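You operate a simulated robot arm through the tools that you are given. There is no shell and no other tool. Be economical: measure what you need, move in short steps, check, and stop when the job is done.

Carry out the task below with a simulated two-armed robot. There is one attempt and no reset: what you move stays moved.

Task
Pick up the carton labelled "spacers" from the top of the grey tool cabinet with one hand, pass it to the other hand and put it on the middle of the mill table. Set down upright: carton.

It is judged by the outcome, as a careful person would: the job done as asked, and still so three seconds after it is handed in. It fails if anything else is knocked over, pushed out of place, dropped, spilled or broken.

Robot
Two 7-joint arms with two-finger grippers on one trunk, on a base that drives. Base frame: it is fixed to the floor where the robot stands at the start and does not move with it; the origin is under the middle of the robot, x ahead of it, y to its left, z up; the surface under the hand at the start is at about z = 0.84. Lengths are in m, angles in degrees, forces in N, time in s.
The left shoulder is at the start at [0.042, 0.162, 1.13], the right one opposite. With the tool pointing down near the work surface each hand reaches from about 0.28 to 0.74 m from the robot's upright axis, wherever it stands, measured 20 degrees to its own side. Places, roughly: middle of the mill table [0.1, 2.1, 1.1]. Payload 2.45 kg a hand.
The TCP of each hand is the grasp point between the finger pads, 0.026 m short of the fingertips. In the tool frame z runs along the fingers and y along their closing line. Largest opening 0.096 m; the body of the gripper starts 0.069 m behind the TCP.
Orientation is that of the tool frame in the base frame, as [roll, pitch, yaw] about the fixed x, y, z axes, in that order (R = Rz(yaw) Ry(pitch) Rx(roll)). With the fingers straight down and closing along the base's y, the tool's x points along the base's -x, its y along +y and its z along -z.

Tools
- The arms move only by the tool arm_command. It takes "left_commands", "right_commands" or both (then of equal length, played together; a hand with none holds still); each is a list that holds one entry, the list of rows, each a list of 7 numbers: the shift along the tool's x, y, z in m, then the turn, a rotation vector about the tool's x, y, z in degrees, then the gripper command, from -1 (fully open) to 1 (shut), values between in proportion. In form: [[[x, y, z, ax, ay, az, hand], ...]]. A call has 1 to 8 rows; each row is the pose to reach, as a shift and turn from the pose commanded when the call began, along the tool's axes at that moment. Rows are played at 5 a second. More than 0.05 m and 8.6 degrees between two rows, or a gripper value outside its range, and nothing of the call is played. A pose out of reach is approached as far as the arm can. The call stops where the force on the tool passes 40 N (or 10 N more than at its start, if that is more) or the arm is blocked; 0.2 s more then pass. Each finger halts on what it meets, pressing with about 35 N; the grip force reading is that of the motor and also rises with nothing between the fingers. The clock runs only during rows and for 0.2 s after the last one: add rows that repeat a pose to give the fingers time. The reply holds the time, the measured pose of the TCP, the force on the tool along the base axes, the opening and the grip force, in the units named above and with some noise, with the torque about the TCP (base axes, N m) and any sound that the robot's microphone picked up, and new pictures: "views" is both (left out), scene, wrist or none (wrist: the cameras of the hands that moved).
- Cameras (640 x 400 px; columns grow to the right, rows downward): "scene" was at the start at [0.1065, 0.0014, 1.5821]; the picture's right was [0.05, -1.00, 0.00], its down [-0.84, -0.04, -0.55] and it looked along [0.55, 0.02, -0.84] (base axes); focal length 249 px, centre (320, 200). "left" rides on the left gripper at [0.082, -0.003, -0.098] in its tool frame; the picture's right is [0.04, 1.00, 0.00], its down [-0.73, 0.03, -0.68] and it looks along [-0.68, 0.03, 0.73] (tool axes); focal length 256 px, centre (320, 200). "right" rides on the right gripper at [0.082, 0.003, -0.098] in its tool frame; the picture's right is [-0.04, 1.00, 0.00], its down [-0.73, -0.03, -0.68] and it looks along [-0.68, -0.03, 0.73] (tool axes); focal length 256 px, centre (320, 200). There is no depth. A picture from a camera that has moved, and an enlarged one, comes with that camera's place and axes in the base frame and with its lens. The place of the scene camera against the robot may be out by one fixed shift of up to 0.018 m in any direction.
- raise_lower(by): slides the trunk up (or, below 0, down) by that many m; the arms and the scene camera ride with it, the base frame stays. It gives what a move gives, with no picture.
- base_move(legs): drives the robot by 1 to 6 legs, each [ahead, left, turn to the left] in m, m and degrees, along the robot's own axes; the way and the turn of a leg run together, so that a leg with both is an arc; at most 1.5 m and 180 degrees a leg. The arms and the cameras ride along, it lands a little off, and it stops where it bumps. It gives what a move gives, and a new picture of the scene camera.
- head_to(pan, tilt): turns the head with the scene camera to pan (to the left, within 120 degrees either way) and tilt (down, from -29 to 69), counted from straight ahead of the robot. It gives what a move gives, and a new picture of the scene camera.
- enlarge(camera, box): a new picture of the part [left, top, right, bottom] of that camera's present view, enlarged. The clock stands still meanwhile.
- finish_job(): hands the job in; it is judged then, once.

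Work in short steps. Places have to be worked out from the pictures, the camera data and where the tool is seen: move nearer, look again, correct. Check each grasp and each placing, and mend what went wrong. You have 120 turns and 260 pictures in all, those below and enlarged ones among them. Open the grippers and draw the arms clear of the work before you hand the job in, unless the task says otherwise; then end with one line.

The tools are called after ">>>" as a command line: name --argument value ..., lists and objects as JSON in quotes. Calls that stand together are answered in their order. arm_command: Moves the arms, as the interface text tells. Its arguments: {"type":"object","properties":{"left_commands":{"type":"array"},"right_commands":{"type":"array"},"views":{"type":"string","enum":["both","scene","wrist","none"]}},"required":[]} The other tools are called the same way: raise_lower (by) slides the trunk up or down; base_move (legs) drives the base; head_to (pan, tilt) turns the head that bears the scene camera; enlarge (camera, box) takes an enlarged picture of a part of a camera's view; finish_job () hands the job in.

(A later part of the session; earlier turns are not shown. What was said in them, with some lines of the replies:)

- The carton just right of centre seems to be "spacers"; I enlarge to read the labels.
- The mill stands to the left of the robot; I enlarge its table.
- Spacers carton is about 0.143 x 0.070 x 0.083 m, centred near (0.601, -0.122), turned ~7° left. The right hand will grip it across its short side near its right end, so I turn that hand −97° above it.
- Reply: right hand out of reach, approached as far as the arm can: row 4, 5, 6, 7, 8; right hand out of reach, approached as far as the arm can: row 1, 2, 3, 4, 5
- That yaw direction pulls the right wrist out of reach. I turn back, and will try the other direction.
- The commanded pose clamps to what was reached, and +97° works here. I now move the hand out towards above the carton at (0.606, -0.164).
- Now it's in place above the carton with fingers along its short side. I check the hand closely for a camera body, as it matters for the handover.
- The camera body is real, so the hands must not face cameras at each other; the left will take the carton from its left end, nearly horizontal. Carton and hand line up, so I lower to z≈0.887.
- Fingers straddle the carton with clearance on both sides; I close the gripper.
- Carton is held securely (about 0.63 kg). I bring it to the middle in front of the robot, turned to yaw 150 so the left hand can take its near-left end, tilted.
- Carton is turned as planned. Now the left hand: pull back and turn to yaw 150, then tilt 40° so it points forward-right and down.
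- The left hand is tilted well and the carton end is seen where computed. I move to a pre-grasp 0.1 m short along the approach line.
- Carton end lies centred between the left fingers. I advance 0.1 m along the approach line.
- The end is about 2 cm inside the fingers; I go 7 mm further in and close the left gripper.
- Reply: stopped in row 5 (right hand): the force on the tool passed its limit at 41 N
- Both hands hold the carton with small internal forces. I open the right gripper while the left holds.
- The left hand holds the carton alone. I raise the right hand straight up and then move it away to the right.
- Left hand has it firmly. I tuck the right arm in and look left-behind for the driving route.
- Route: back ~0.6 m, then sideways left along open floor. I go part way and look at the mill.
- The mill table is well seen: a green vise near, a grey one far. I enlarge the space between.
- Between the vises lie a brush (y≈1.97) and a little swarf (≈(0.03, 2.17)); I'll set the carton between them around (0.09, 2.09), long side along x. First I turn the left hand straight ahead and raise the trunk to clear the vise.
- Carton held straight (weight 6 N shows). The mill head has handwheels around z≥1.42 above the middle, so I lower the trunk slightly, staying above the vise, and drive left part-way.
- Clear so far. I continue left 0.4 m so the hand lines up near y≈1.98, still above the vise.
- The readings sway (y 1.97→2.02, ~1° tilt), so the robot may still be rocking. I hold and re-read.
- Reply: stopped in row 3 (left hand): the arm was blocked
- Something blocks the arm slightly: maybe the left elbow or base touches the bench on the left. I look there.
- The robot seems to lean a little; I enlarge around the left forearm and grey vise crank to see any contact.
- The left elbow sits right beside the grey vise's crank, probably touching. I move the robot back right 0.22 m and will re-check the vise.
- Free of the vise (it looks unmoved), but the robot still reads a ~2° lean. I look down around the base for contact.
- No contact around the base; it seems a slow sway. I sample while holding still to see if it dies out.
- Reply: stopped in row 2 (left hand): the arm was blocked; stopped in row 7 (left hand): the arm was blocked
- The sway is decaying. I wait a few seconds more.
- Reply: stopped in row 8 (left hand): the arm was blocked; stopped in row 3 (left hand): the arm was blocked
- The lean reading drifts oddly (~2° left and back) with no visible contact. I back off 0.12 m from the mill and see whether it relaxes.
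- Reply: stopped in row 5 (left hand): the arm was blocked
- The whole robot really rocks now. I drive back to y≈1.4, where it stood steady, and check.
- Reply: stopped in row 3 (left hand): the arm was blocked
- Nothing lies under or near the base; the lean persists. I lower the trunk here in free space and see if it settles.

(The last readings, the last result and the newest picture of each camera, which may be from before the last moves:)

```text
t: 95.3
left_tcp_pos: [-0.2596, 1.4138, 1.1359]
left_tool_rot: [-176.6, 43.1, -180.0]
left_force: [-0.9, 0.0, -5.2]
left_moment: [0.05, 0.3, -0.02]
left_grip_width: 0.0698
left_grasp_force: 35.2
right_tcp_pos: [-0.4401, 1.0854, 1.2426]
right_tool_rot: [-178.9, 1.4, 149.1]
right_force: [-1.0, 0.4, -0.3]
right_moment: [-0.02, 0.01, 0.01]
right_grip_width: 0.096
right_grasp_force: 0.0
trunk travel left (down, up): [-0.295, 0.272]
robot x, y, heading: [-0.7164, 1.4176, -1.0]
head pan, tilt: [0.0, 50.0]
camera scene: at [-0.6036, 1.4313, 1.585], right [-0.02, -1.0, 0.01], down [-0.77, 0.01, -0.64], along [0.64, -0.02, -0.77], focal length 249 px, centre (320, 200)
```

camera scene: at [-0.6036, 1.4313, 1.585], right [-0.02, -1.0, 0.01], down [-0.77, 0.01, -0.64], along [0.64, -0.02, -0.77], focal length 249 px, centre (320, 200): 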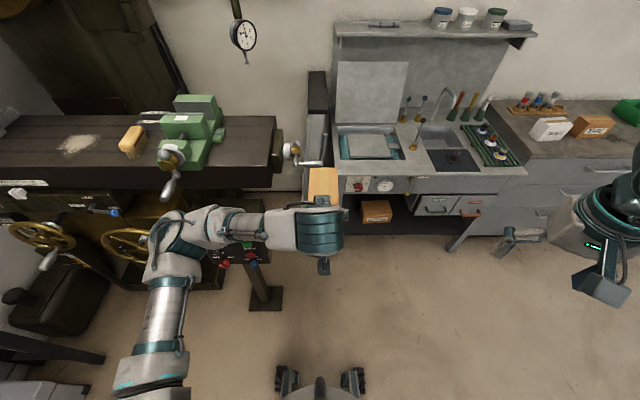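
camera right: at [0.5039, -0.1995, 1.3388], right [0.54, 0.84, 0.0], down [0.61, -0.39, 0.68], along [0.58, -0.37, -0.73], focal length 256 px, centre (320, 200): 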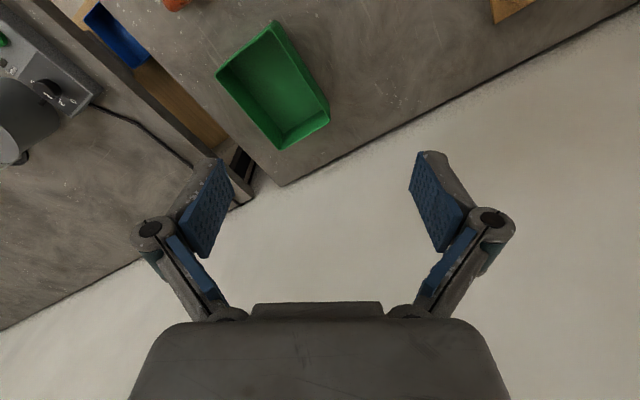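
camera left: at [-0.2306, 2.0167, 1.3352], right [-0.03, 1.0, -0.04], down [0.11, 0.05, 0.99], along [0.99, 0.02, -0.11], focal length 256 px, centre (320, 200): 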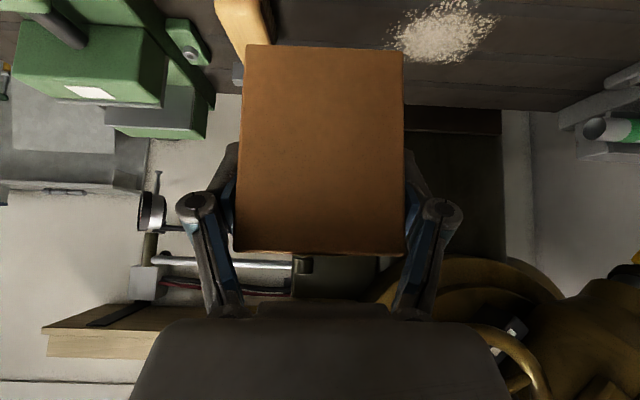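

The rocking varies between 0° and 4° left. I let time pass without arm commands and watch.

>>> head_to --pan 60 --tilt 40

>>> head_to --pan 0 --tilt 50

>>> head_to --pan 2 --tilt 50

>>> head_to --pan 0 --tilt 50

```text
t: 96.7
left_tcp_pos: [-0.2613, 1.4069, 1.1321]
left_tool_rot: [-176.9, 43.0, 179.7]
left_force: [-1.4, -1.2, -6.3]
left_moment: [0.06, 0.25, 0.01]
left_grip_width: 0.0699
left_grasp_force: 34.8
right_tcp_pos: [-0.4401, 1.0794, 1.2396]
right_tool_rot: [-179.2, 1.0, 149.2]
right_force: [-1.1, 0.9, 0.3]
right_moment: [-0.05, -0.04, -0.05]
right_grip_width: 0.0959
right_grasp_force: 0.1
trunk travel left (down, up): [-0.295, 0.272]
robot x, y, heading: [-0.722, 1.4159, -0.9]
head pan, tilt: [60.0, 40.0]
camera scene: at [-0.6374, 1.4328, 1.5999], right [0.86, -0.52, -0.02], down [-0.34, -0.53, -0.78], along [0.39, 0.68, -0.62], focal length 249 px, centre (320, 200)
```

scene: 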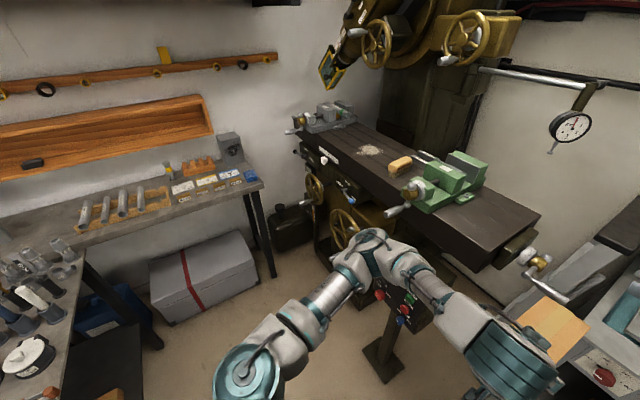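

```text
t: 98.0
left_tcp_pos: [-0.255, 1.4575, 1.1289]
left_tool_rot: [-173.9, 42.8, -178.3]
left_force: [1.4, -1.0, -8.4]
left_moment: [0.07, 0.35, 0.05]
left_grip_width: 0.0696
left_grasp_force: 34.5
right_tcp_pos: [-0.4359, 1.1346, 1.2503]
right_tool_rot: [-177.1, 2.2, 149.0]
right_force: [0.4, 0.6, 0.2]
right_moment: [-0.01, -0.01, 0.03]
right_grip_width: 0.0957
right_grasp_force: 0.0
trunk travel left (down, up): [-0.295, 0.272]
robot x, y, heading: [-0.718, 1.4232, -1.2]
head pan, tilt: [0.0, 50.0]
camera scene: at [-0.5989, 1.4807, 1.5832], right [-0.02, -1.0, 0.04], down [-0.77, -0.01, -0.64], along [0.64, -0.04, -0.77], focal length 249 px, centre (320, 200)
```

scene: 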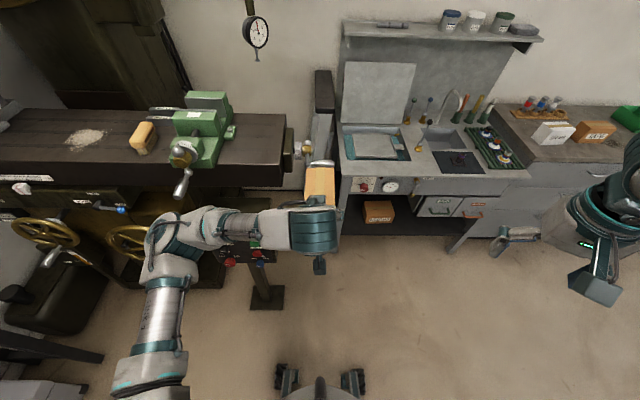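

```text
t: 98.6
left_tcp_pos: [-0.2608, 1.4419, 1.1357]
left_tool_rot: [-175.0, 43.3, -178.9]
left_force: [0.1, 0.7, -5.4]
left_moment: [0.03, 0.33, -0.01]
left_grip_width: 0.0697
left_grasp_force: 34.9
right_tcp_pos: [-0.4408, 1.117, 1.2495]
right_tool_rot: [-178.1, 2.0, 149.2]
right_force: [0.1, -0.3, 0.1]
right_moment: [0.07, -0.02, 0.0]
right_grip_width: 0.0956
right_grasp_force: 0.1
trunk travel left (down, up): [-0.295, 0.272]
robot x, y, heading: [-0.7186, 1.4231, -1.3]
head pan, tilt: [2.0, 50.0]
camera scene: at [-0.6065, 1.408, 1.5855], right [0.01, -1.0, -0.01], down [-0.77, 0.0, -0.64], along [0.64, 0.01, -0.77], focal length 249 px, centre (320, 200)
```

scene: 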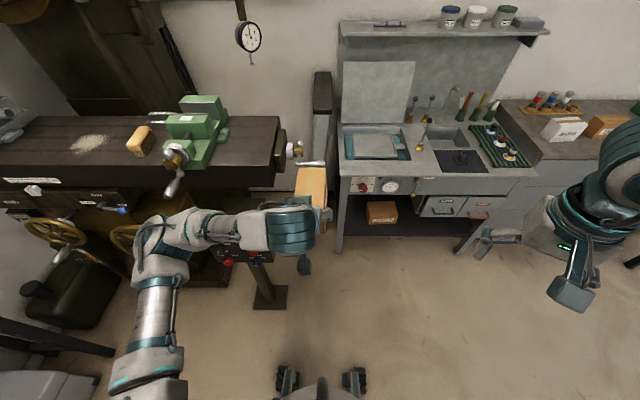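

```text
t: 99.2
left_tcp_pos: [-0.2601, 1.3678, 1.1338]
left_tool_rot: [-179.1, 43.1, 178.0]
left_force: [0.6, -3.4, -6.8]
left_moment: [0.12, 0.25, 0.03]
left_grip_width: 0.0698
left_grasp_force: 34.8
right_tcp_pos: [-0.4405, 1.0377, 1.2309]
right_tool_rot: [179.1, 0.4, 148.9]
right_force: [-1.2, -2.0, -0.2]
right_moment: [0.17, -0.04, 0.0]
right_grip_width: 0.0957
right_grasp_force: 0.1
trunk travel left (down, up): [-0.295, 0.272]
robot x, y, heading: [-0.7162, 1.4044, -1.2]
head pan, tilt: [0.0, 50.0]
camera scene: at [-0.6066, 1.3408, 1.5843], right [-0.02, -1.0, -0.04], down [-0.77, 0.04, -0.64], along [0.64, 0.02, -0.77], focal length 249 px, centre (320, 200)
```

scene: 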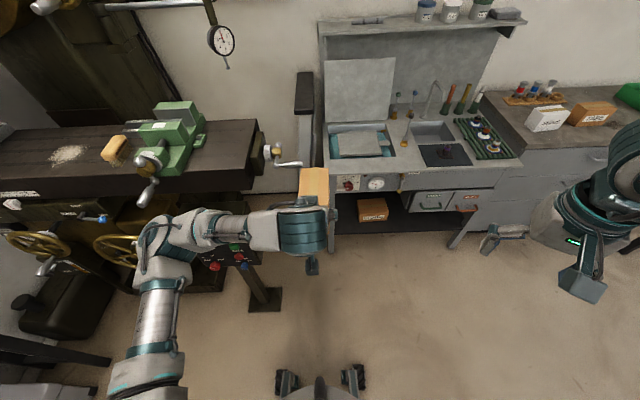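

The sway was kicked up by the moves and decays only slowly. I wait with harmless right-hand holds (no pictures).

>>> arm_command --right_commands '[[[0, 0, 0, 0, 0, 0, -1], [0, 0, 0, 0, 0, 0, -1], [0, 0, 0, 0, 0, 0, -1], [0, 0, 0, 0, 0, 0, -1], [0, 0, 0, 0, 0, 0, -1], [0, 0, 0, 0, 0, 0, -1], [0, 0, 0, 0, 0, 0, -1], [0, 0, 0, 0, 0, 0, -1]]]' --views "none"

>>> arm_command --right_commands '[[[0, 0, 0, 0, 0, 0, -1], [0, 0, 0, 0, 0, 0, -1], [0, 0, 0, 0, 0, 0, -1], [0, 0, 0, 0, 0, 0, -1], [0, 0, 0, 0, 0, 0, -1], [0, 0, 0, 0, 0, 0, -1], [0, 0, 0, 0, 0, 0, -1], [0, 0, 0, 0, 0, 0, -1]]]' --views "none"

>>> arm_command --right_commands '[[[0, 0, 0, 0, 0, 0, -1], [0, 0, 0, 0, 0, 0, -1], [0, 0, 0, 0, 0, 0, -1], [0, 0, 0, 0, 0, 0, -1], [0, 0, 0, 0, 0, 0, -1], [0, 0, 0, 0, 0, 0, -1], [0, 0, 0, 0, 0, 0, -1], [0, 0, 0, 0, 0, 0, -1]]]' --views "none"

>>> arm_command --right_commands '[[[0, 0, 0, 0, 0, 0, -1], [0, 0, 0, 0, 0, 0, -1], [0, 0, 0, 0, 0, 0, -1], [0, 0, 0, 0, 0, 0, -1], [0, 0, 0, 0, 0, 0, -1], [0, 0, 0, 0, 0, 0, -1], [0, 0, 0, 0, 0, 0, -1], [0, 0, 0, 0, 0, 0, -1]]]' --views "none"

>>> arm_command --right_commands '[[[0, 0, 0, 0, 0, 0, -1], [0, 0, 0, 0, 0, 0, -1]]]' --views "none"

```text
t: 101.2
left_tcp_pos: [-0.2623, 1.4015, 1.136]
left_tool_rot: [-176.8, 43.2, 179.5]
left_force: [-1.8, 1.0, -5.6]
left_moment: [-0.02, 0.26, -0.03]
left_grip_width: 0.0698
left_grasp_force: 34.9
right_tcp_pos: [-0.4429, 1.0735, 1.2443]
right_tool_rot: [-179.1, 1.4, 148.9]
right_force: [-0.2, 1.2, -1.1]
right_moment: [0.01, -0.02, 0.01]
right_grip_width: 0.0963
right_grasp_force: 0.0
trunk travel left (down, up): [-0.295, 0.272]
robot x, y, heading: [-0.718, 1.4057, -1.1]
head pan, tilt: [0.0, 50.0]
stopped in row 8 (right hand): the arm was blocked; the commanded pose is now the measured one
```

```text
t: 103.0
left_tcp_pos: [-0.262, 1.408, 1.1349]
left_tool_rot: [-176.4, 43.3, 179.8]
left_force: [-0.9, -0.2, -5.4]
left_moment: [-0.02, 0.27, -0.05]
left_grip_width: 0.0697
left_grasp_force: 35.0
right_tcp_pos: [-0.4424, 1.0802, 1.2426]
right_tool_rot: [-179.0, 1.2, 149.0]
right_force: [1.2, -0.4, -0.5]
right_moment: [0.0, 0.03, 0.02]
right_grip_width: 0.0959
right_grasp_force: 0.1
trunk travel left (down, up): [-0.295, 0.272]
robot x, y, heading: [-0.7177, 1.4064, -1.1]
head pan, tilt: [0.0, 50.0]
```

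```text
t: 104.8
left_tcp_pos: [-0.2634, 1.4126, 1.1359]
left_tool_rot: [-176.1, 43.3, 179.9]
left_force: [0.1, -1.2, -5.1]
left_moment: [0.03, 0.29, 0.01]
left_grip_width: 0.0695
left_grasp_force: 34.9
right_tcp_pos: [-0.4415, 1.0857, 1.2447]
right_tool_rot: [-178.8, 1.5, 148.9]
right_force: [0.4, 0.0, 0.1]
right_moment: [0.04, -0.01, -0.01]
right_grip_width: 0.0962
right_grasp_force: 0.0
trunk travel left (down, up): [-0.295, 0.272]
robot x, y, heading: [-0.7189, 1.409, -1.1]
head pan, tilt: [0.0, 50.0]
```

```text
t: 106.6
left_tcp_pos: [-0.2642, 1.4147, 1.1359]
left_tool_rot: [-175.9, 43.4, -180.0]
left_force: [-0.7, -0.7, -5.7]
left_moment: [0.04, 0.32, 0.02]
left_grip_width: 0.0696
left_grasp_force: 35.1
right_tcp_pos: [-0.4438, 1.0891, 1.246]
right_tool_rot: [-178.7, 1.6, 148.9]
right_force: [0.3, -0.8, 0.2]
right_moment: [0.04, 0.0, 0.01]
right_grip_width: 0.096
right_grasp_force: 0.1
trunk travel left (down, up): [-0.295, 0.272]
robot x, y, heading: [-0.7167, 1.4064, -1.2]
head pan, tilt: [0.0, 50.0]
```

```text
t: 107.4
left_tcp_pos: [-0.2667, 1.3703, 1.1366]
left_tool_rot: [-177.9, 43.4, 178.3]
left_force: [-1.2, -1.1, -6.9]
left_moment: [0.05, 0.23, 0.02]
left_grip_width: 0.0698
left_grasp_force: 35.2
right_tcp_pos: [-0.4464, 1.0434, 1.2385]
right_tool_rot: [179.5, 0.9, 148.6]
right_force: [-0.4, 0.6, -0.4]
right_moment: [-0.03, 0.04, 0.0]
right_grip_width: 0.096
right_grasp_force: 0.1
trunk travel left (down, up): [-0.295, 0.272]
robot x, y, heading: [-0.7166, 1.3948, -1.5]
head pan, tilt: [0.0, 50.0]
stopped in row 2 (right hand): the arm was blocked; the commanded pose is now the measured one
```

The pattern (lean builds up, then snaps back) suggests something touching the base. I tilt the right hand to look down at the base with its camera.

>>> arm_command --right_commands '[[[0, 0, 0, 0, 8, 0, -1], [0, 0, 0, 0, 16, 0, -1], [0, 0, 0, 0, 24, 0, -1], [0, 0, 0, 0, 32, 0, -1], [0, 0, 0, 0, 40, 0, -1], [0, 0, 0, 0, 48, 0, -1], [0, 0, 0, 0, 56, 0, -1], [0, 0, 0, 0, 64, 0, -1]]]' --views "wrist"

```text
t: 109.2
left_tcp_pos: [-0.2669, 1.3698, 1.1365]
left_tool_rot: [-177.8, 43.3, 178.3]
left_force: [-0.6, -1.9, -5.2]
left_moment: [0.03, 0.22, -0.04]
left_grip_width: 0.0697
left_grasp_force: 35.4
right_tcp_pos: [-0.496, 1.0822, 1.2127]
right_tool_rot: [179.2, -63.1, 149.2]
right_force: [0.3, 1.1, 0.5]
right_moment: [-0.03, 0.04, 0.06]
right_grip_width: 0.0959
right_grasp_force: 0.1
right hand out of reach, approached as far as the arm can: row 1, 2, 3, 4, 5, 6, 7, 8
trunk travel left (down, up): [-0.295, 0.272]
robot x, y, heading: [-0.7185, 1.3968, -1.1]
head pan, tilt: [0.0, 50.0]
camera right: at [-0.4512, 1.058, 1.3307], right [0.54, 0.84, -0.03], down [0.79, -0.51, -0.35], along [-0.31, 0.16, -0.94], focal length 256 px, centre (320, 200)
```

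right: 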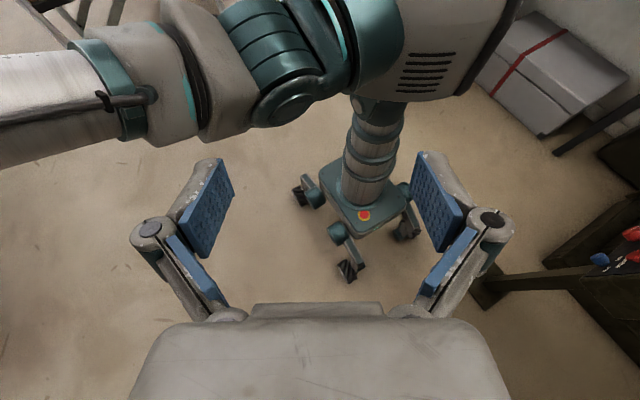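

The base is a small four-legged caster platform. I enlarge to see the wheels.

>>> enlarge --camera "right" --box '[270, 150, 450, 290]'

```text
2.86 times, centred on (360, 220) of right
camera zoom: at [-0.4512, 1.058, 1.3307], right [0.54, 0.84, -0.03], down [0.79, -0.51, -0.35], along [-0.31, 0.16, -0.94], focal length 731 px, centre (206, 143)
```

zoom: 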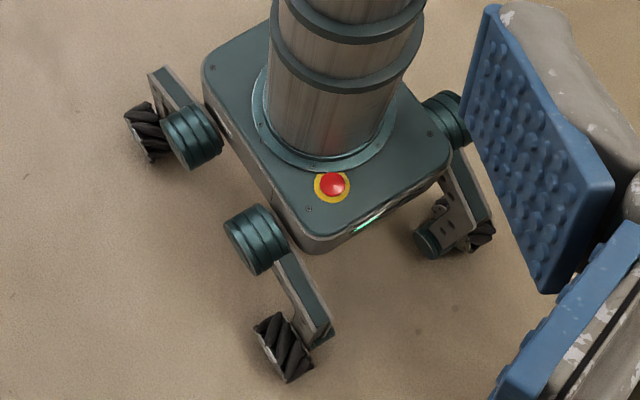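

The base has active wheel legs, so leaning comes from wheel/leg strain. I nudge the base to straighten heading and release strain, then watch.

>>> base_move --legs '[[0.04, 0, 1.2]]'

>>> arm_command --right_commands '[[[0, 0, 0, 0, 0, 0, -1], [0, 0, 0, 0, 0, 0, -1], [0, 0, 0, 0, 0, 0, -1], [0, 0, 0, 0, 0, 0, -1], [0, 0, 0, 0, 0, 0, -1], [0, 0, 0, 0, 0, 0, -1]]]' --views "none"

>>> arm_command --right_commands '[[[0, 0, 0, 0, 0, 0, -1], [0, 0, 0, 0, 0, 0, -1], [0, 0, 0, 0, 0, 0, -1], [0, 0, 0, 0, 0, 0, -1], [0, 0, 0, 0, 0, 0, -1], [0, 0, 0, 0, 0, 0, -1]]]' --views "wrist"

```text
t: 110.1
left_tcp_pos: [-0.2309, 1.3751, 1.139]
left_tool_rot: [-177.9, 43.7, 179.5]
left_force: [-1.3, -1.6, -5.9]
left_moment: [0.11, 0.24, -0.01]
left_grip_width: 0.07
left_grasp_force: 35.5
right_tcp_pos: [-0.4552, 1.0815, 1.2124]
right_tool_rot: [178.5, -63.0, 151.0]
right_force: [0.3, 0.5, -0.3]
right_moment: [0.0, 0.03, 0.03]
right_grip_width: 0.096
right_grasp_force: 0.1
trunk travel left (down, up): [-0.295, 0.272]
robot x, y, heading: [-0.677, 1.392, -0.1]
head pan, tilt: [0.0, 50.0]
camera scene: at [-0.5715, 1.3395, 1.5852], right [0.0, -1.0, -0.03], down [-0.77, 0.02, -0.64], along [0.64, 0.02, -0.77], focal length 249 px, centre (320, 200)
```

scene: 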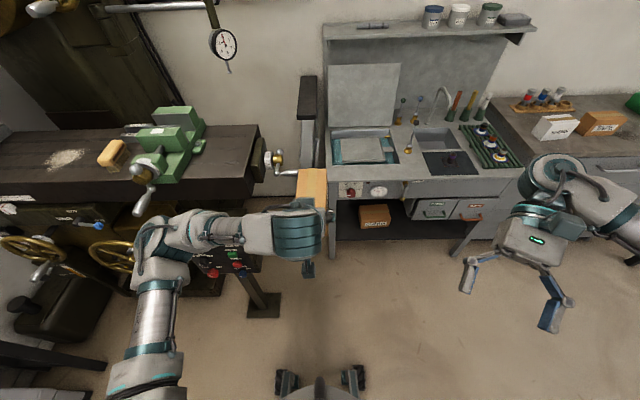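

```text
t: 111.5
left_tcp_pos: [-0.2279, 1.4103, 1.1379]
left_tool_rot: [-175.5, 43.6, -178.9]
left_force: [0.3, 0.0, -5.3]
left_moment: [0.03, 0.23, 0.03]
left_grip_width: 0.0698
left_grasp_force: 35.1
right_tcp_pos: [-0.4521, 1.1197, 1.2219]
right_tool_rot: [-177.9, -62.1, 147.9]
right_force: [-0.7, -0.1, -0.5]
right_moment: [0.01, 0.03, -0.01]
right_grip_width: 0.0958
right_grasp_force: 0.1
trunk travel left (down, up): [-0.295, 0.272]
robot x, y, heading: [-0.6788, 1.3939, -0.1]
head pan, tilt: [0.0, 50.0]
```

```text
t: 112.9
left_tcp_pos: [-0.2293, 1.433, 1.1383]
left_tool_rot: [-174.3, 43.8, -177.9]
left_force: [0.4, 1.0, -6.4]
left_moment: [-0.02, 0.33, -0.02]
left_grip_width: 0.0698
left_grasp_force: 34.9
right_tcp_pos: [-0.4538, 1.1427, 1.2258]
right_tool_rot: [-176.1, -61.6, 146.3]
right_force: [-0.1, -0.4, -0.1]
right_moment: [0.01, 0.0, -0.02]
right_grip_width: 0.0961
right_grasp_force: 0.0
trunk travel left (down, up): [-0.295, 0.272]
robot x, y, heading: [-0.6796, 1.3987, -0.3]
head pan, tilt: [0.0, 50.0]
camera right: at [-0.4092, 1.1262, 1.3451], right [0.52, 0.85, -0.07], down [0.8, -0.51, -0.32], along [-0.31, 0.11, -0.94], focal length 256 px, centre (320, 200)
```

right: 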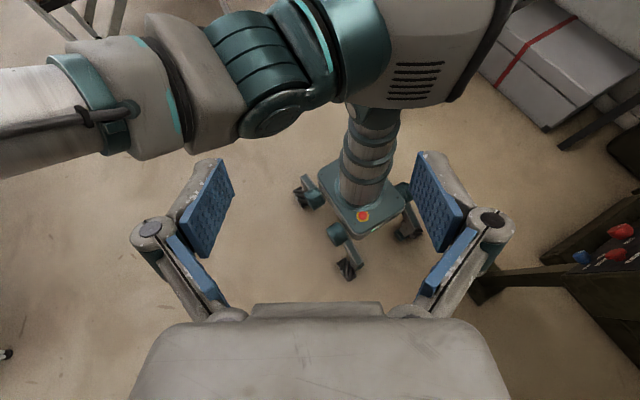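

The lean settles around 2° left; I'll work with it, always using measured poses. I raise the trunk again and drive to about (-0.6, 1.76), where the elbow stays clear of the vise.

>>> raise_lower --by 0.185

>>> base_move --legs '[[0.07, 0.36, 0]]'

>>> head_to --pan 30 --tilt 45

```text
t: 114.9
left_tcp_pos: [-0.2288, 1.4644, 1.3224]
left_tool_rot: [-172.7, 43.5, -176.7]
left_force: [1.7, 2.0, -6.0]
left_moment: [0.02, 0.34, 0.02]
left_grip_width: 0.0699
left_grasp_force: 34.8
right_tcp_pos: [-0.4526, 1.1753, 1.4158]
right_tool_rot: [-174.5, -61.0, 145.1]
right_force: [-0.5, -0.7, 0.4]
right_moment: [0.05, 0.03, -0.03]
right_grip_width: 0.0959
right_grasp_force: 0.1
trunk travel left (down, up): [-0.48, 0.087]
robot x, y, heading: [-0.6785, 1.4002, -0.0]
head pan, tilt: [0.0, 50.0]
```

```text
t: 117.2
left_tcp_pos: [-0.1639, 1.7058, 1.3269]
left_tool_rot: [-178.8, 43.9, 178.9]
left_force: [-1.6, -2.9, -5.2]
left_moment: [0.04, 0.19, -0.1]
left_grip_width: 0.0701
left_grasp_force: 34.6
right_tcp_pos: [-0.3861, 1.4102, 1.397]
right_tool_rot: [177.7, -63.1, 152.0]
right_force: [0.4, -0.4, 0.5]
right_moment: [-0.04, 0.03, -0.02]
right_grip_width: 0.096
right_grasp_force: 0.0
trunk travel left (down, up): [-0.48, 0.087]
robot x, y, heading: [-0.6045, 1.7415, 0.2]
head pan, tilt: [0.0, 50.0]
camera scene: at [-0.5503, 1.6892, 1.7702], right [0.0, -1.0, -0.03], down [-0.77, 0.01, -0.64], along [0.64, 0.02, -0.76], focal length 249 px, centre (320, 200)
```

scene: 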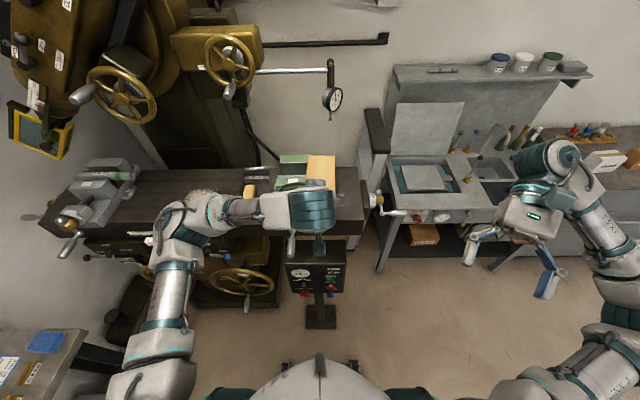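

```text
t: 118.2
left_tcp_pos: [-0.161, 1.7036, 1.3268]
left_tool_rot: [-178.4, 44.0, 179.0]
left_force: [-2.0, -0.9, -6.1]
left_moment: [0.03, 0.23, -0.04]
left_grip_width: 0.0697
left_grasp_force: 35.0
right_tcp_pos: [-0.3789, 1.418, 1.4032]
right_tool_rot: [176.8, -64.0, 150.9]
right_force: [-0.5, -0.9, 0.0]
right_moment: [-0.05, 0.0, -0.04]
right_grip_width: 0.0959
right_grasp_force: 0.0
trunk travel left (down, up): [-0.48, 0.087]
robot x, y, heading: [-0.6043, 1.7307, 0.2]
head pan, tilt: [30.0, 45.0]
camera scene: at [-0.5461, 1.7615, 1.7776], right [0.5, -0.86, -0.01], down [-0.61, -0.35, -0.71], along [0.61, 0.36, -0.71], focal length 249 px, centre (320, 200)
```

scene: 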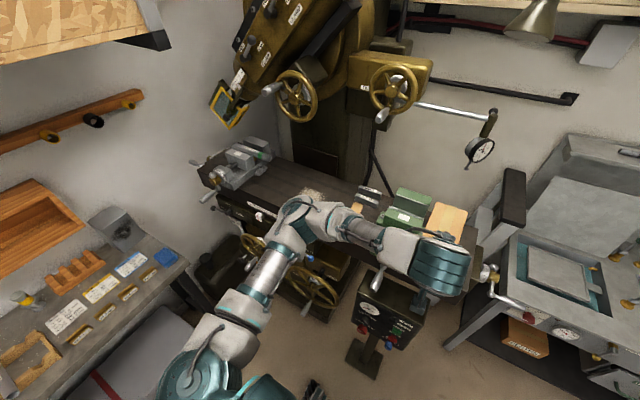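

Now it stands almost upright. I wait briefly to see if it stays so.

>>> arm_command --right_commands '[[[0, 0, 0, 0, 0, 0, -1], [0, 0, 0, 0, 0, 0, -1], [0, 0, 0, 0, 0, 0, -1], [0, 0, 0, 0, 0, 0, -1]]]' --views "none"

>>> arm_command --right_commands '[[[0, 0, 0, 0, 0, 0, -1], [0, 0, 0, 0, 0, 0, -1], [0, 0, 0, 0, 0, 0, -1], [0, 0, 0, 0, 0, 0, -1], [0, 0, 0, 0, 0, 0, -1], [0, 0, 0, 0, 0, 0, -1]]]' --views "none"

>>> arm_command --right_commands '[[[0, 0, 0, 0, 0, 0, -1], [0, 0, 0, 0, 0, 0, -1], [0, 0, 0, 0, 0, 0, -1], [0, 0, 0, 0, 0, 0, -1], [0, 0, 0, 0, 0, 0, -1], [0, 0, 0, 0, 0, 0, -1]]]' --views "none"

```text
t: 119.4
left_tcp_pos: [-0.1664, 1.6559, 1.3266]
left_tool_rot: [179.1, 43.9, 177.2]
left_force: [-2.5, -2.4, -5.6]
left_moment: [0.05, 0.2, -0.02]
left_grip_width: 0.0696
left_grasp_force: 34.6
right_tcp_pos: [-0.3826, 1.366, 1.391]
right_tool_rot: [173.6, -64.5, 153.7]
right_force: [-0.3, 0.6, 1.2]
right_moment: [-0.08, -0.09, -0.01]
right_grip_width: 0.0962
right_grasp_force: 0.1
trunk travel left (down, up): [-0.48, 0.087]
robot x, y, heading: [-0.6104, 1.7267, 0.3]
head pan, tilt: [30.0, 45.0]
stopped in row 4 (right hand): the arm was blocked; the commanded pose is now the measured one
```

```text
t: 121.0
left_tcp_pos: [-0.1672, 1.7478, 1.3296]
left_tool_rot: [-176.1, 44.3, -179.5]
left_force: [0.6, -0.6, -5.6]
left_moment: [0.04, 0.37, 0.05]
left_grip_width: 0.0696
left_grasp_force: 34.8
right_tcp_pos: [-0.3846, 1.4672, 1.4141]
right_tool_rot: [177.4, -63.2, 149.5]
right_force: [1.2, 0.8, 0.7]
right_moment: [0.01, 0.04, 0.03]
right_grip_width: 0.0957
right_grasp_force: 0.1
trunk travel left (down, up): [-0.48, 0.087]
robot x, y, heading: [-0.606, 1.7438, 0.2]
head pan, tilt: [30.0, 45.0]
stopped in row 6 (right hand): the arm was blocked; the commanded pose is now the measured one
```

```text
t: 122.6
left_tcp_pos: [-0.171, 1.7736, 1.3304]
left_tool_rot: [-174.9, 44.5, -178.3]
left_force: [1.1, 2.1, -5.7]
left_moment: [-0.03, 0.35, -0.03]
left_grip_width: 0.0695
left_grasp_force: 35.1
right_tcp_pos: [-0.3915, 1.488, 1.4161]
right_tool_rot: [-178.4, -61.8, 147.5]
right_force: [-0.1, -0.2, -0.6]
right_moment: [0.03, -0.01, 0.02]
right_grip_width: 0.096
right_grasp_force: 0.0
trunk travel left (down, up): [-0.48, 0.087]
robot x, y, heading: [-0.6115, 1.7374, 0.1]
head pan, tilt: [30.0, 45.0]
stopped in row 6 (right hand): the arm was blocked; the commanded pose is now the measured one
```

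It still swings. I try a null base move to re-latch the base's own hold target.

>>> base_move --legs '[[0, 0, 0]]'

>>> base_move --legs '[[0, 0, 0]]'

>>> base_move --legs '[[0, 0, 0]]'

>>> base_move --legs '[[0, 0, 0]]'

```text
t: 123.3
left_tcp_pos: [-0.1732, 1.6996, 1.3309]
left_tool_rot: [-178.7, 44.5, 178.8]
left_force: [-2.8, -1.4, -4.5]
left_moment: [0.04, 0.2, -0.03]
left_grip_width: 0.0696
left_grasp_force: 35.0
right_tcp_pos: [-0.3911, 1.412, 1.4026]
right_tool_rot: [176.6, -63.5, 151.5]
right_force: [0.0, 0.2, 0.8]
right_moment: [-0.04, -0.03, 0.0]
right_grip_width: 0.0961
right_grasp_force: 0.0
trunk travel left (down, up): [-0.48, 0.087]
robot x, y, heading: [-0.6065, 1.7293, 0.4]
head pan, tilt: [30.0, 45.0]
camera scene: at [-0.5466, 1.6995, 1.7775], right [0.5, -0.86, -0.04], down [-0.61, -0.33, -0.72], along [0.61, 0.38, -0.69], focal length 249 px, centre (320, 200)
```

scene: 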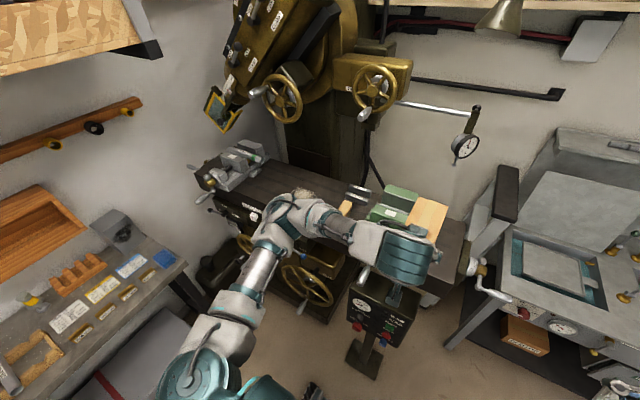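

```text
t: 124.0
left_tcp_pos: [-0.1768, 1.7213, 1.333]
left_tool_rot: [-176.0, 44.7, 179.9]
left_force: [-2.3, -0.7, -6.0]
left_moment: [-0.02, 0.28, -0.03]
left_grip_width: 0.0699
left_grasp_force: 34.8
right_tcp_pos: [-0.3963, 1.4388, 1.4126]
right_tool_rot: [179.0, -62.6, 149.0]
right_force: [-0.8, 0.0, 0.7]
right_moment: [-0.01, 0.0, 0.0]
right_grip_width: 0.0958
right_grasp_force: 0.1
trunk travel left (down, up): [-0.48, 0.087]
robot x, y, heading: [-0.6073, 1.7226, 0.3]
head pan, tilt: [30.0, 45.0]
camera scene: at [-0.5485, 1.7588, 1.7777], right [0.5, -0.86, 0.0], down [-0.61, -0.36, -0.71], along [0.61, 0.36, -0.71], focal length 249 px, centre (320, 200)
```

scene: 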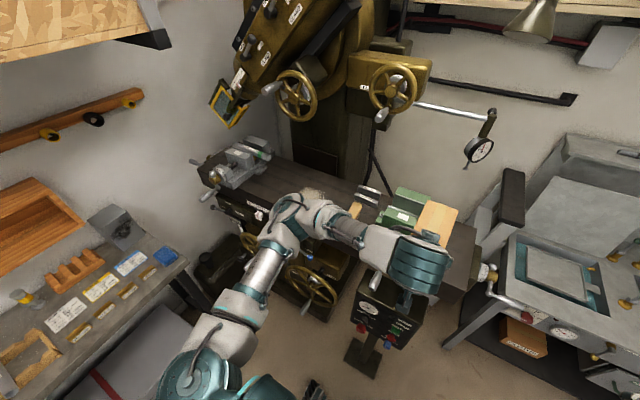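

```text
t: 124.7
left_tcp_pos: [-0.1796, 1.7658, 1.3335]
left_tool_rot: [-173.2, 44.8, -178.3]
left_force: [1.1, 1.3, -6.4]
left_moment: [-0.02, 0.33, -0.04]
left_grip_width: 0.0696
left_grasp_force: 34.9
right_tcp_pos: [-0.3994, 1.4876, 1.4205]
right_tool_rot: [-178.1, -61.5, 146.4]
right_force: [0.1, 0.7, -0.4]
right_moment: [0.01, -0.01, 0.05]
right_grip_width: 0.096
right_grasp_force: 0.0
trunk travel left (down, up): [-0.48, 0.087]
robot x, y, heading: [-0.6077, 1.7309, 0.5]
head pan, tilt: [30.0, 45.0]
camera scene: at [-0.5474, 1.8211, 1.7756], right [0.51, -0.86, 0.02], down [-0.61, -0.38, -0.69], along [0.61, 0.34, -0.72], focal length 249 px, centre (320, 200)
```

scene: 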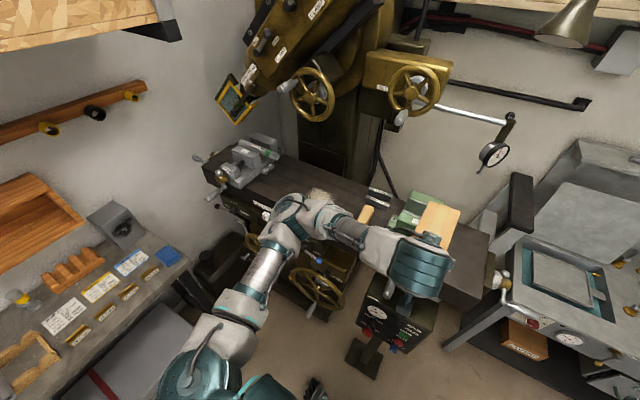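

```text
t: 125.4
left_tcp_pos: [-0.1821, 1.7381, 1.3357]
left_tool_rot: [-174.9, 45.0, -179.6]
left_force: [0.1, 1.2, -6.3]
left_moment: [0.01, 0.31, -0.02]
left_grip_width: 0.0698
left_grasp_force: 35.0
right_tcp_pos: [-0.402, 1.4572, 1.414]
right_tool_rot: [179.5, -62.2, 148.9]
right_force: [0.4, -0.7, -0.6]
right_moment: [-0.01, 0.02, 0.0]
right_grip_width: 0.096
right_grasp_force: 0.1
trunk travel left (down, up): [-0.48, 0.087]
robot x, y, heading: [-0.6083, 1.7351, 0.4]
head pan, tilt: [30.0, 45.0]
camera scene: at [-0.5455, 1.7556, 1.7778], right [0.5, -0.86, -0.01], down [-0.61, -0.35, -0.71], along [0.61, 0.36, -0.71], focal length 249 px, centre (320, 200)
```

scene: 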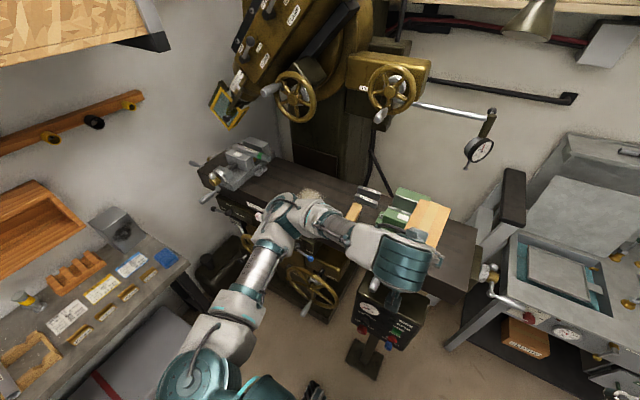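

The arms creep and the base rocks, so I'll keep the stay near the mill short. To keep the elbow off the grey vise, I turn the robot 25° left and roll ahead 0.14 m, approaching the table diagonally.

>>> base_move --legs '[[0, 0, 25], [0.14, 0, 0]]'

>>> head_to --pan 10 --tilt 48

```text
t: 128.0
left_tcp_pos: [-0.0922, 1.942, 1.3379]
left_tool_rot: [-176.3, 45.2, -156.0]
left_force: [0.1, -1.6, -6.2]
left_moment: [-0.08, 0.24, 0.02]
left_grip_width: 0.0697
left_grasp_force: 35.0
right_tcp_pos: [-0.1729, 1.5949, 1.4117]
right_tool_rot: [177.2, -62.5, 175.8]
right_force: [-0.1, 0.6, 0.3]
right_moment: [-0.02, -0.02, 0.02]
right_grip_width: 0.0958
right_grasp_force: 0.0
trunk travel left (down, up): [-0.48, 0.087]
robot x, y, heading: [-0.4799, 1.7861, 25.2]
head pan, tilt: [30.0, 45.0]
camera scene: at [-0.4266, 1.7975, 1.7783], right [0.82, -0.57, -0.03], down [-0.41, -0.56, -0.72], along [0.39, 0.6, -0.7], focal length 249 px, centre (320, 200)
```

scene: 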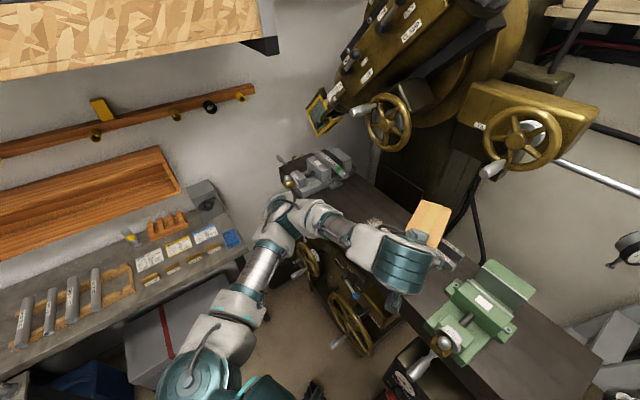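

```text
t: 128.8
left_tcp_pos: [-0.0964, 1.9525, 1.339]
left_tool_rot: [-174.7, 45.3, -155.1]
left_force: [-0.8, -0.5, -5.7]
left_moment: [-0.06, 0.26, -0.02]
left_grip_width: 0.0695
left_grasp_force: 35.3
right_tcp_pos: [-0.1775, 1.6097, 1.4162]
right_tool_rot: [179.1, -62.2, 174.0]
right_force: [1.0, 1.2, 0.6]
right_moment: [-0.07, 0.0, 0.01]
right_grip_width: 0.096
right_grasp_force: 0.0
trunk travel left (down, up): [-0.48, 0.087]
robot x, y, heading: [-0.4763, 1.7814, 25.4]
head pan, tilt: [10.0, 48.0]
camera scene: at [-0.4186, 1.8123, 1.7734], right [0.58, -0.81, -0.01], down [-0.61, -0.43, -0.67], along [0.54, 0.39, -0.75], focal length 249 px, centre (320, 200)
```

scene: 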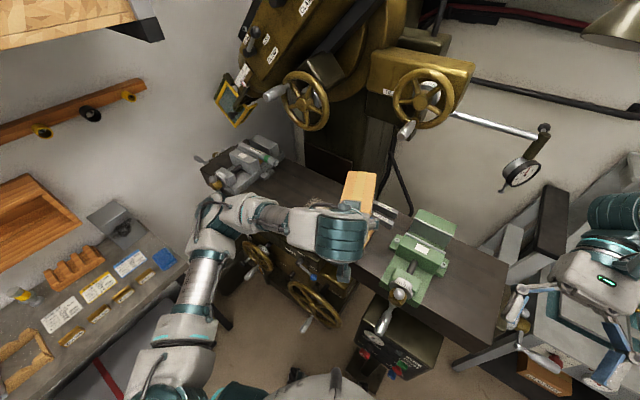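

The diagonal pose keeps the elbow clear of both vises. I extend the left hand over the table middle at z≈1.24, levelling the carton (about −4.5° roll, +5° pitch correction).

>>> arm_command --left_commands '[[[-0.006, 0.009, 0.022, -0.5, 0.6, 0, 1], [-0.012, 0.019, 0.044, -1.1, 1.2, 0, 1], [-0.018, 0.028, 0.066, -1.7, 1.9, 0, 1], [-0.024, 0.038, 0.089, -2.2, 2.5, 0, 1], [-0.03, 0.047, 0.111, -2.8, 3.1, 0, 1], [-0.035, 0.056, 0.133, -3.4, 3.7, 0, 1], [-0.041, 0.066, 0.155, -3.9, 4.4, 0, 1], [-0.047, 0.075, 0.177, -4.5, 5, 0, 1]]]' --views "both"

```text
t: 130.6
left_tcp_pos: [0.0149, 2.1033, 1.2436]
left_tool_rot: [-178.4, 40.3, -154.4]
left_force: [-1.0, -0.1, -5.9]
left_moment: [-0.14, 0.3, 0.0]
left_grip_width: 0.0699
left_grasp_force: 35.1
right_tcp_pos: [-0.1906, 1.6377, 1.4209]
right_tool_rot: [-179.2, -61.6, 172.7]
right_force: [0.3, 0.6, -0.4]
right_moment: [-0.02, 0.0, 0.01]
right_grip_width: 0.0961
right_grasp_force: 0.1
trunk travel left (down, up): [-0.48, 0.087]
robot x, y, heading: [-0.4754, 1.7849, 25.5]
head pan, tilt: [10.0, 48.0]
camera scene: at [-0.4359, 1.8538, 1.7727], right [0.58, -0.81, 0.02], down [-0.6, -0.44, -0.66], along [0.55, 0.37, -0.75], focal length 249 px, centre (320, 200)
camera left: at [-0.0986, 2.0478, 1.2661], right [-0.44, 0.9, -0.05], down [0.09, 0.1, 0.99], along [0.89, 0.43, -0.12], focal length 256 px, centre (320, 200)
```

scene: 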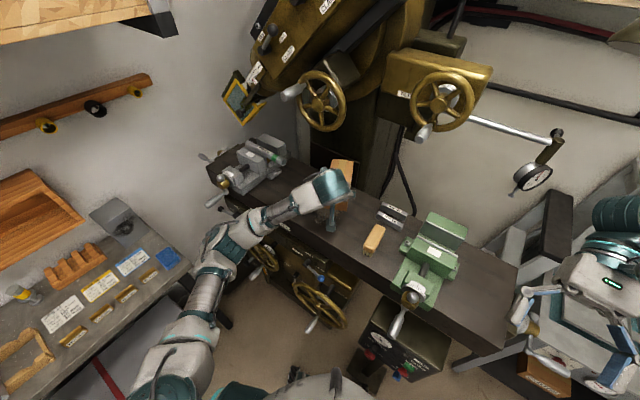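
left: 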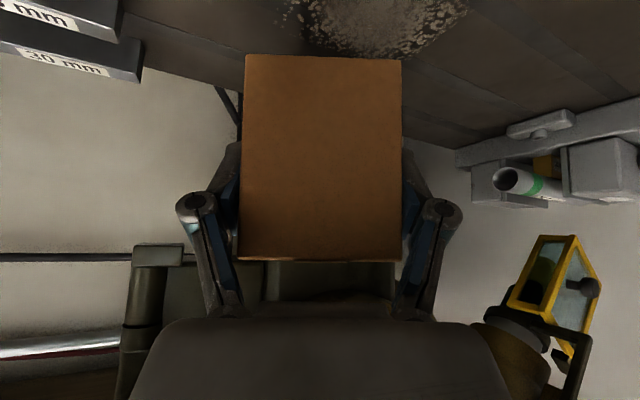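

Brush and parallels lie at y≤1.99; the free middle is right under the carton. I shift 3.5 cm towards the right and lower to about 2 cm above the table.

>>> arm_command --left_commands '[[[0.012, -0.006, 0.01, 0, 0, 0, 1], [0.024, -0.012, 0.02, 0, 0, 0, 1], [0.036, -0.019, 0.03, 0, 0, 0, 1], [0.048, -0.025, 0.04, 0, 0, 0, 1], [0.058, -0.031, 0.05, 0, 0, 0, 1]]]' --views "both"

```text
t: 132.0
left_tcp_pos: [0.0251, 2.0492, 1.1753]
left_tool_rot: [-178.7, 41.1, -154.8]
left_force: [1.2, -5.5, 12.4]
left_moment: [-0.05, 0.73, 0.07]
left_grip_width: 0.0696
left_grasp_force: 34.8
right_tcp_pos: [-0.1835, 1.615, 1.4177]
right_tool_rot: [179.7, -61.9, 173.5]
right_force: [-0.4, 0.8, 0.8]
right_moment: [0.01, -0.02, 0.01]
right_grip_width: 0.096
right_grasp_force: 0.0
trunk travel left (down, up): [-0.48, 0.087]
robot x, y, heading: [-0.4745, 1.7812, 25.3]
head pan, tilt: [10.0, 48.0]
stopped in row 5 (left hand): the arm was blocked; the commanded pose is now the measured one
camera scene: at [-0.4077, 1.7873, 1.7734], right [0.58, -0.82, -0.02], down [-0.61, -0.42, -0.67], along [0.54, 0.4, -0.74], focal length 249 px, centre (320, 200)
camera left: at [-0.0882, 1.9933, 1.1966], right [-0.44, 0.9, -0.04], down [0.08, 0.09, 0.99], along [0.89, 0.43, -0.11], focal length 256 px, centre (320, 200)
```

scene: 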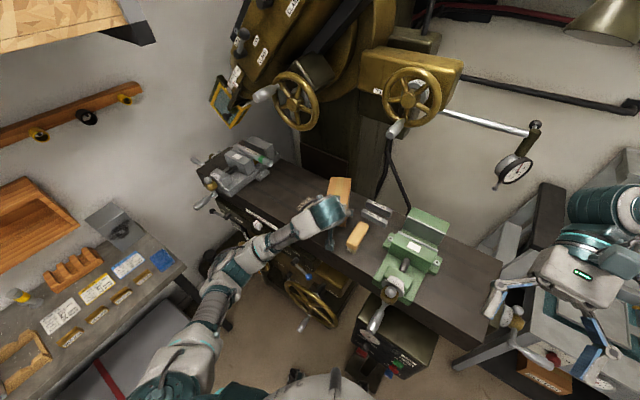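
left: 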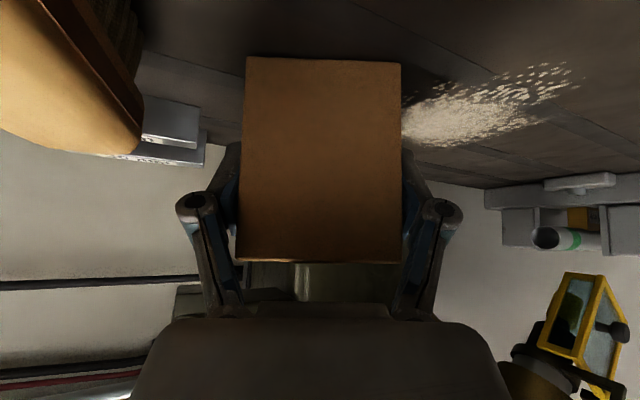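

The carton's rear edge rests on the table (12 N up; nose ~0.8° high), at centre ≈(0.07, 2.07), clear of brush and swarf. I open the fingers a little and draw back along the tool axis.

>>> arm_command --left_commands '[[[0, 0, 0, 0, 0.7, 0, 1], [0, 0, 0, 0, 0.7, 0, -0.75], [0, 0, 0, 0, 0.7, 0, -0.75], [0, 0, -0.025, 0, 0.7, 0, -0.8], [0, 0, -0.06, 0, 0.7, 0, -0.8], [0, 0, -0.1, 0, 0.7, 0, -0.8], [0, 0, -0.14, 0, 0.7, 0, -0.8]]]' --views "both"

```text
t: 133.6
left_tcp_pos: [-0.0609, 2.0068, 1.2807]
left_tool_rot: [-179.2, 40.3, -155.0]
left_force: [0.2, -1.9, 0.3]
left_moment: [0.03, -0.01, 0.05]
left_grip_width: 0.0864
left_grasp_force: 0.1
right_tcp_pos: [-0.1823, 1.6081, 1.4172]
right_tool_rot: [179.3, -61.9, 173.7]
right_force: [0.2, 0.9, 0.6]
right_moment: [0.0, 0.0, -0.01]
right_grip_width: 0.096
right_grasp_force: 0.0
trunk travel left (down, up): [-0.48, 0.087]
robot x, y, heading: [-0.474, 1.7742, 25.5]
head pan, tilt: [10.0, 48.0]
camera scene: at [-0.4192, 1.8047, 1.7737], right [0.58, -0.82, -0.01], down [-0.61, -0.43, -0.67], along [0.54, 0.39, -0.74], focal length 249 px, centre (320, 200)
camera left: at [-0.1733, 1.9504, 1.3034], right [-0.44, 0.9, -0.04], down [0.09, 0.09, 0.99], along [0.89, 0.43, -0.12], focal length 256 px, centre (320, 200)
```

scene: 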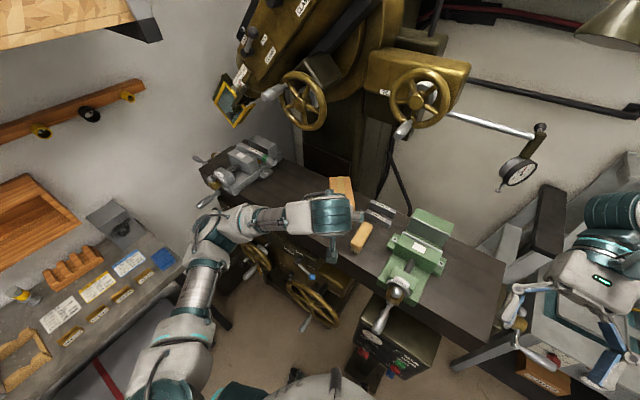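
left: 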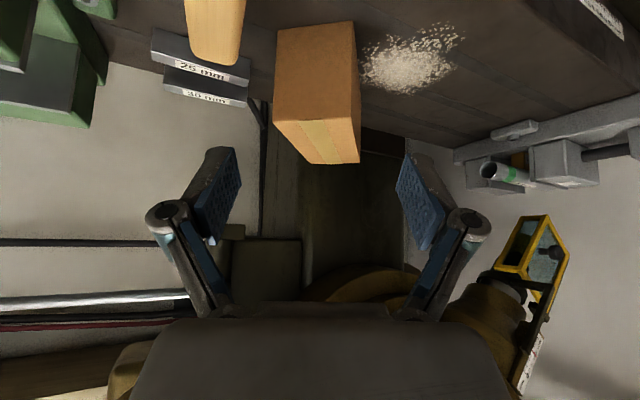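

The carton stands upright, free of the fingers, between brush and swarf. I draw the left hand further back and up, then back the robot off.

>>> arm_command --left_commands '[[[0.01, 0, -0.03, 0, 0, 0, -1], [0.02, 0, -0.06, 0, 0, 0, -1], [0.03, 0, -0.09, 0, 0, 0, -1], [0.04, 0, -0.12, 0, 0, 0, -1]]]' --views "none"

>>> base_move --legs '[[-0.25, 0, 0]]'

>>> head_to --pan 20 --tilt 40

>>> enlarge --camera "scene" --box '[200, 90, 440, 250]'

```text
t: 134.6
left_tcp_pos: [-0.1574, 1.9589, 1.3462]
left_tool_rot: [-179.5, 40.3, -155.2]
left_force: [-0.3, -1.3, 0.2]
left_moment: [0.04, -0.07, 0.0]
left_grip_width: 0.096
left_grasp_force: 0.1
right_tcp_pos: [-0.1794, 1.6047, 1.4168]
right_tool_rot: [178.9, -61.9, 173.9]
right_force: [-0.3, 0.7, 0.0]
right_moment: [-0.01, 0.02, 0.01]
right_grip_width: 0.096
right_grasp_force: 0.0
trunk travel left (down, up): [-0.48, 0.087]
robot x, y, heading: [-0.4739, 1.7758, 25.5]
head pan, tilt: [10.0, 48.0]
```

```text
t: 136.5
left_tcp_pos: [-0.3848, 1.8571, 1.3457]
left_tool_rot: [-179.1, 40.1, -155.1]
left_force: [0.1, -0.4, -0.4]
left_moment: [0.02, -0.04, 0.01]
left_grip_width: 0.0959
left_grasp_force: 0.1
right_tcp_pos: [-0.4078, 1.5044, 1.4176]
right_tool_rot: [179.6, -62.2, 173.1]
right_force: [-0.7, 0.8, 0.2]
right_moment: [-0.02, -0.04, 0.02]
right_grip_width: 0.096
right_grasp_force: 0.1
trunk travel left (down, up): [-0.48, 0.087]
robot x, y, heading: [-0.7054, 1.6714, 25.2]
head pan, tilt: [10.0, 48.0]
camera scene: at [-0.6457, 1.7071, 1.7733], right [0.58, -0.82, 0.0], down [-0.61, -0.43, -0.67], along [0.54, 0.38, -0.75], focal length 249 px, centre (320, 200)
```

scene: 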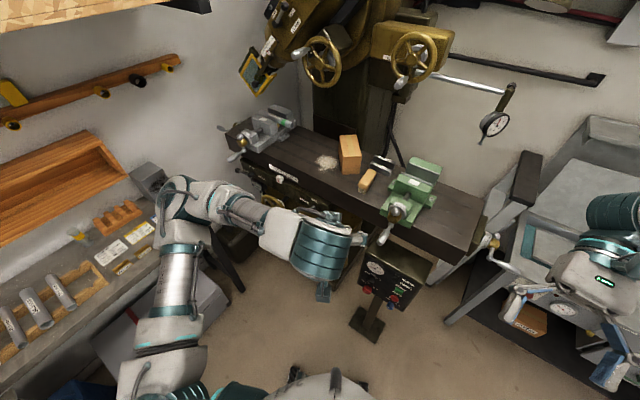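

```text
t: 137.2
left_tcp_pos: [-0.4003, 1.8784, 1.3471]
left_tool_rot: [-178.0, 40.3, -154.3]
left_force: [-0.5, 1.3, -0.4]
left_moment: [-0.04, 0.0, -0.08]
left_grip_width: 0.096
left_grasp_force: 0.2
right_tcp_pos: [-0.4242, 1.5252, 1.4232]
right_tool_rot: [-178.9, -61.4, 171.9]
right_force: [-0.7, 1.1, 1.0]
right_moment: [-0.04, -0.02, 0.08]
right_grip_width: 0.096
right_grasp_force: 0.1
trunk travel left (down, up): [-0.48, 0.087]
robot x, y, heading: [-0.7038, 1.6723, 25.3]
head pan, tilt: [20.0, 40.0]
camera scene: at [-0.6666, 1.75, 1.7842], right [0.71, -0.7, 0.01], down [-0.45, -0.47, -0.76], along [0.54, 0.53, -0.65], focal length 249 px, centre (320, 200)
```

scene: 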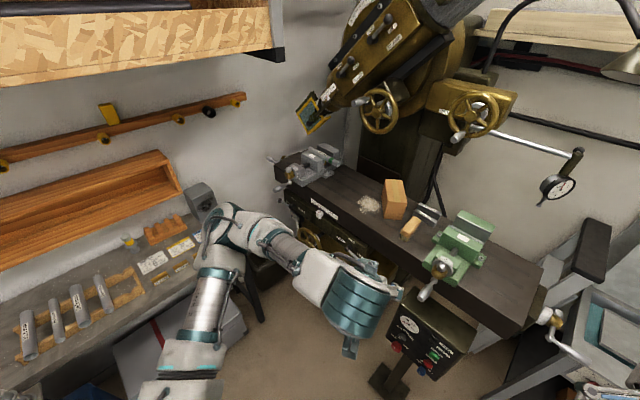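

```text
2.50 times, centred on (320, 170) of scene
camera zoom: at [-0.6666, 1.75, 1.7842], right [0.71, -0.7, 0.01], down [-0.45, -0.47, -0.76], along [0.54, 0.53, -0.65], focal length 622 px, centre (320, 275)
```

zoom: 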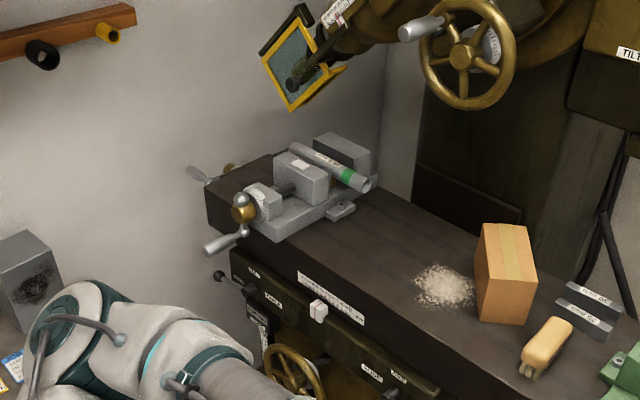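

The carton stands upright in the middle of the table, with brush, parallels and vises in place. I move the robot a bit further from bench and mill so nothing gets bumped.

>>> base_move --legs '[[-0.05, -0.2, 0]]'

>>> enlarge --camera "scene" --box '[220, 60, 520, 260]'

```text
t: 138.8
left_tcp_pos: [-0.3591, 1.6742, 1.3447]
left_tool_rot: [-178.1, 40.3, -154.4]
left_force: [0.4, 0.4, -0.4]
left_moment: [-0.04, 0.0, 0.0]
left_grip_width: 0.0961
left_grasp_force: 0.0
right_tcp_pos: [-0.3834, 1.3216, 1.4215]
right_tool_rot: [-179.3, -61.5, 172.4]
right_force: [0.3, -0.1, -1.4]
right_moment: [0.02, 0.03, -0.09]
right_grip_width: 0.0959
right_grasp_force: 0.1
trunk travel left (down, up): [-0.48, 0.087]
robot x, y, heading: [-0.6686, 1.472, 25.1]
head pan, tilt: [20.0, 40.0]
camera scene: at [-0.6221, 1.5401, 1.7846], right [0.71, -0.71, 0.01], down [-0.45, -0.46, -0.76], along [0.54, 0.54, -0.65], focal length 249 px, centre (320, 200)
```

scene: 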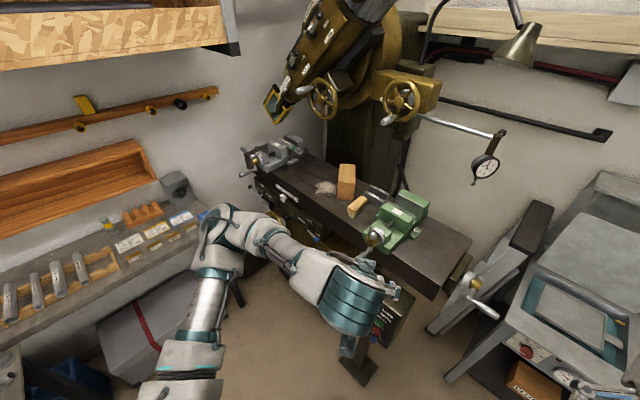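

```text
2.00 times, centred on (370, 160) of scene
camera zoom: at [-0.6221, 1.5401, 1.7846], right [0.71, -0.71, 0.01], down [-0.45, -0.46, -0.76], along [0.54, 0.54, -0.65], focal length 498 px, centre (220, 280)
```

zoom: 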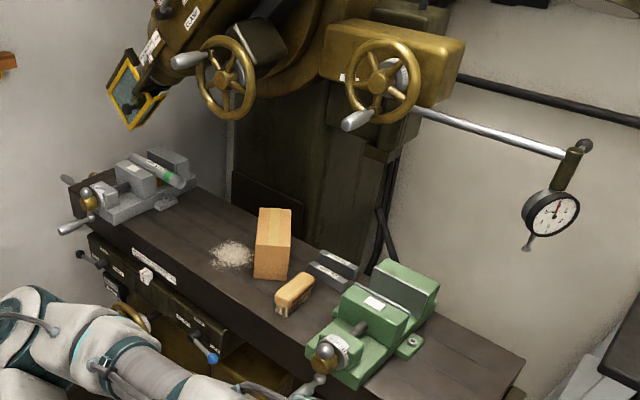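

The carton is upright in the middle of the mill table, everything around it is as before, the grippers are open and clear. I hand in.

>>> finish_job

```text
The job is handed in.
```

The "spacers" carton was picked up with the right hand, passed to the left, and set upright in the middle of the mill table. On the way, the left elbow came very close to the grey vise's crank and may have touched it, but the vise looked unmoved afterwards.
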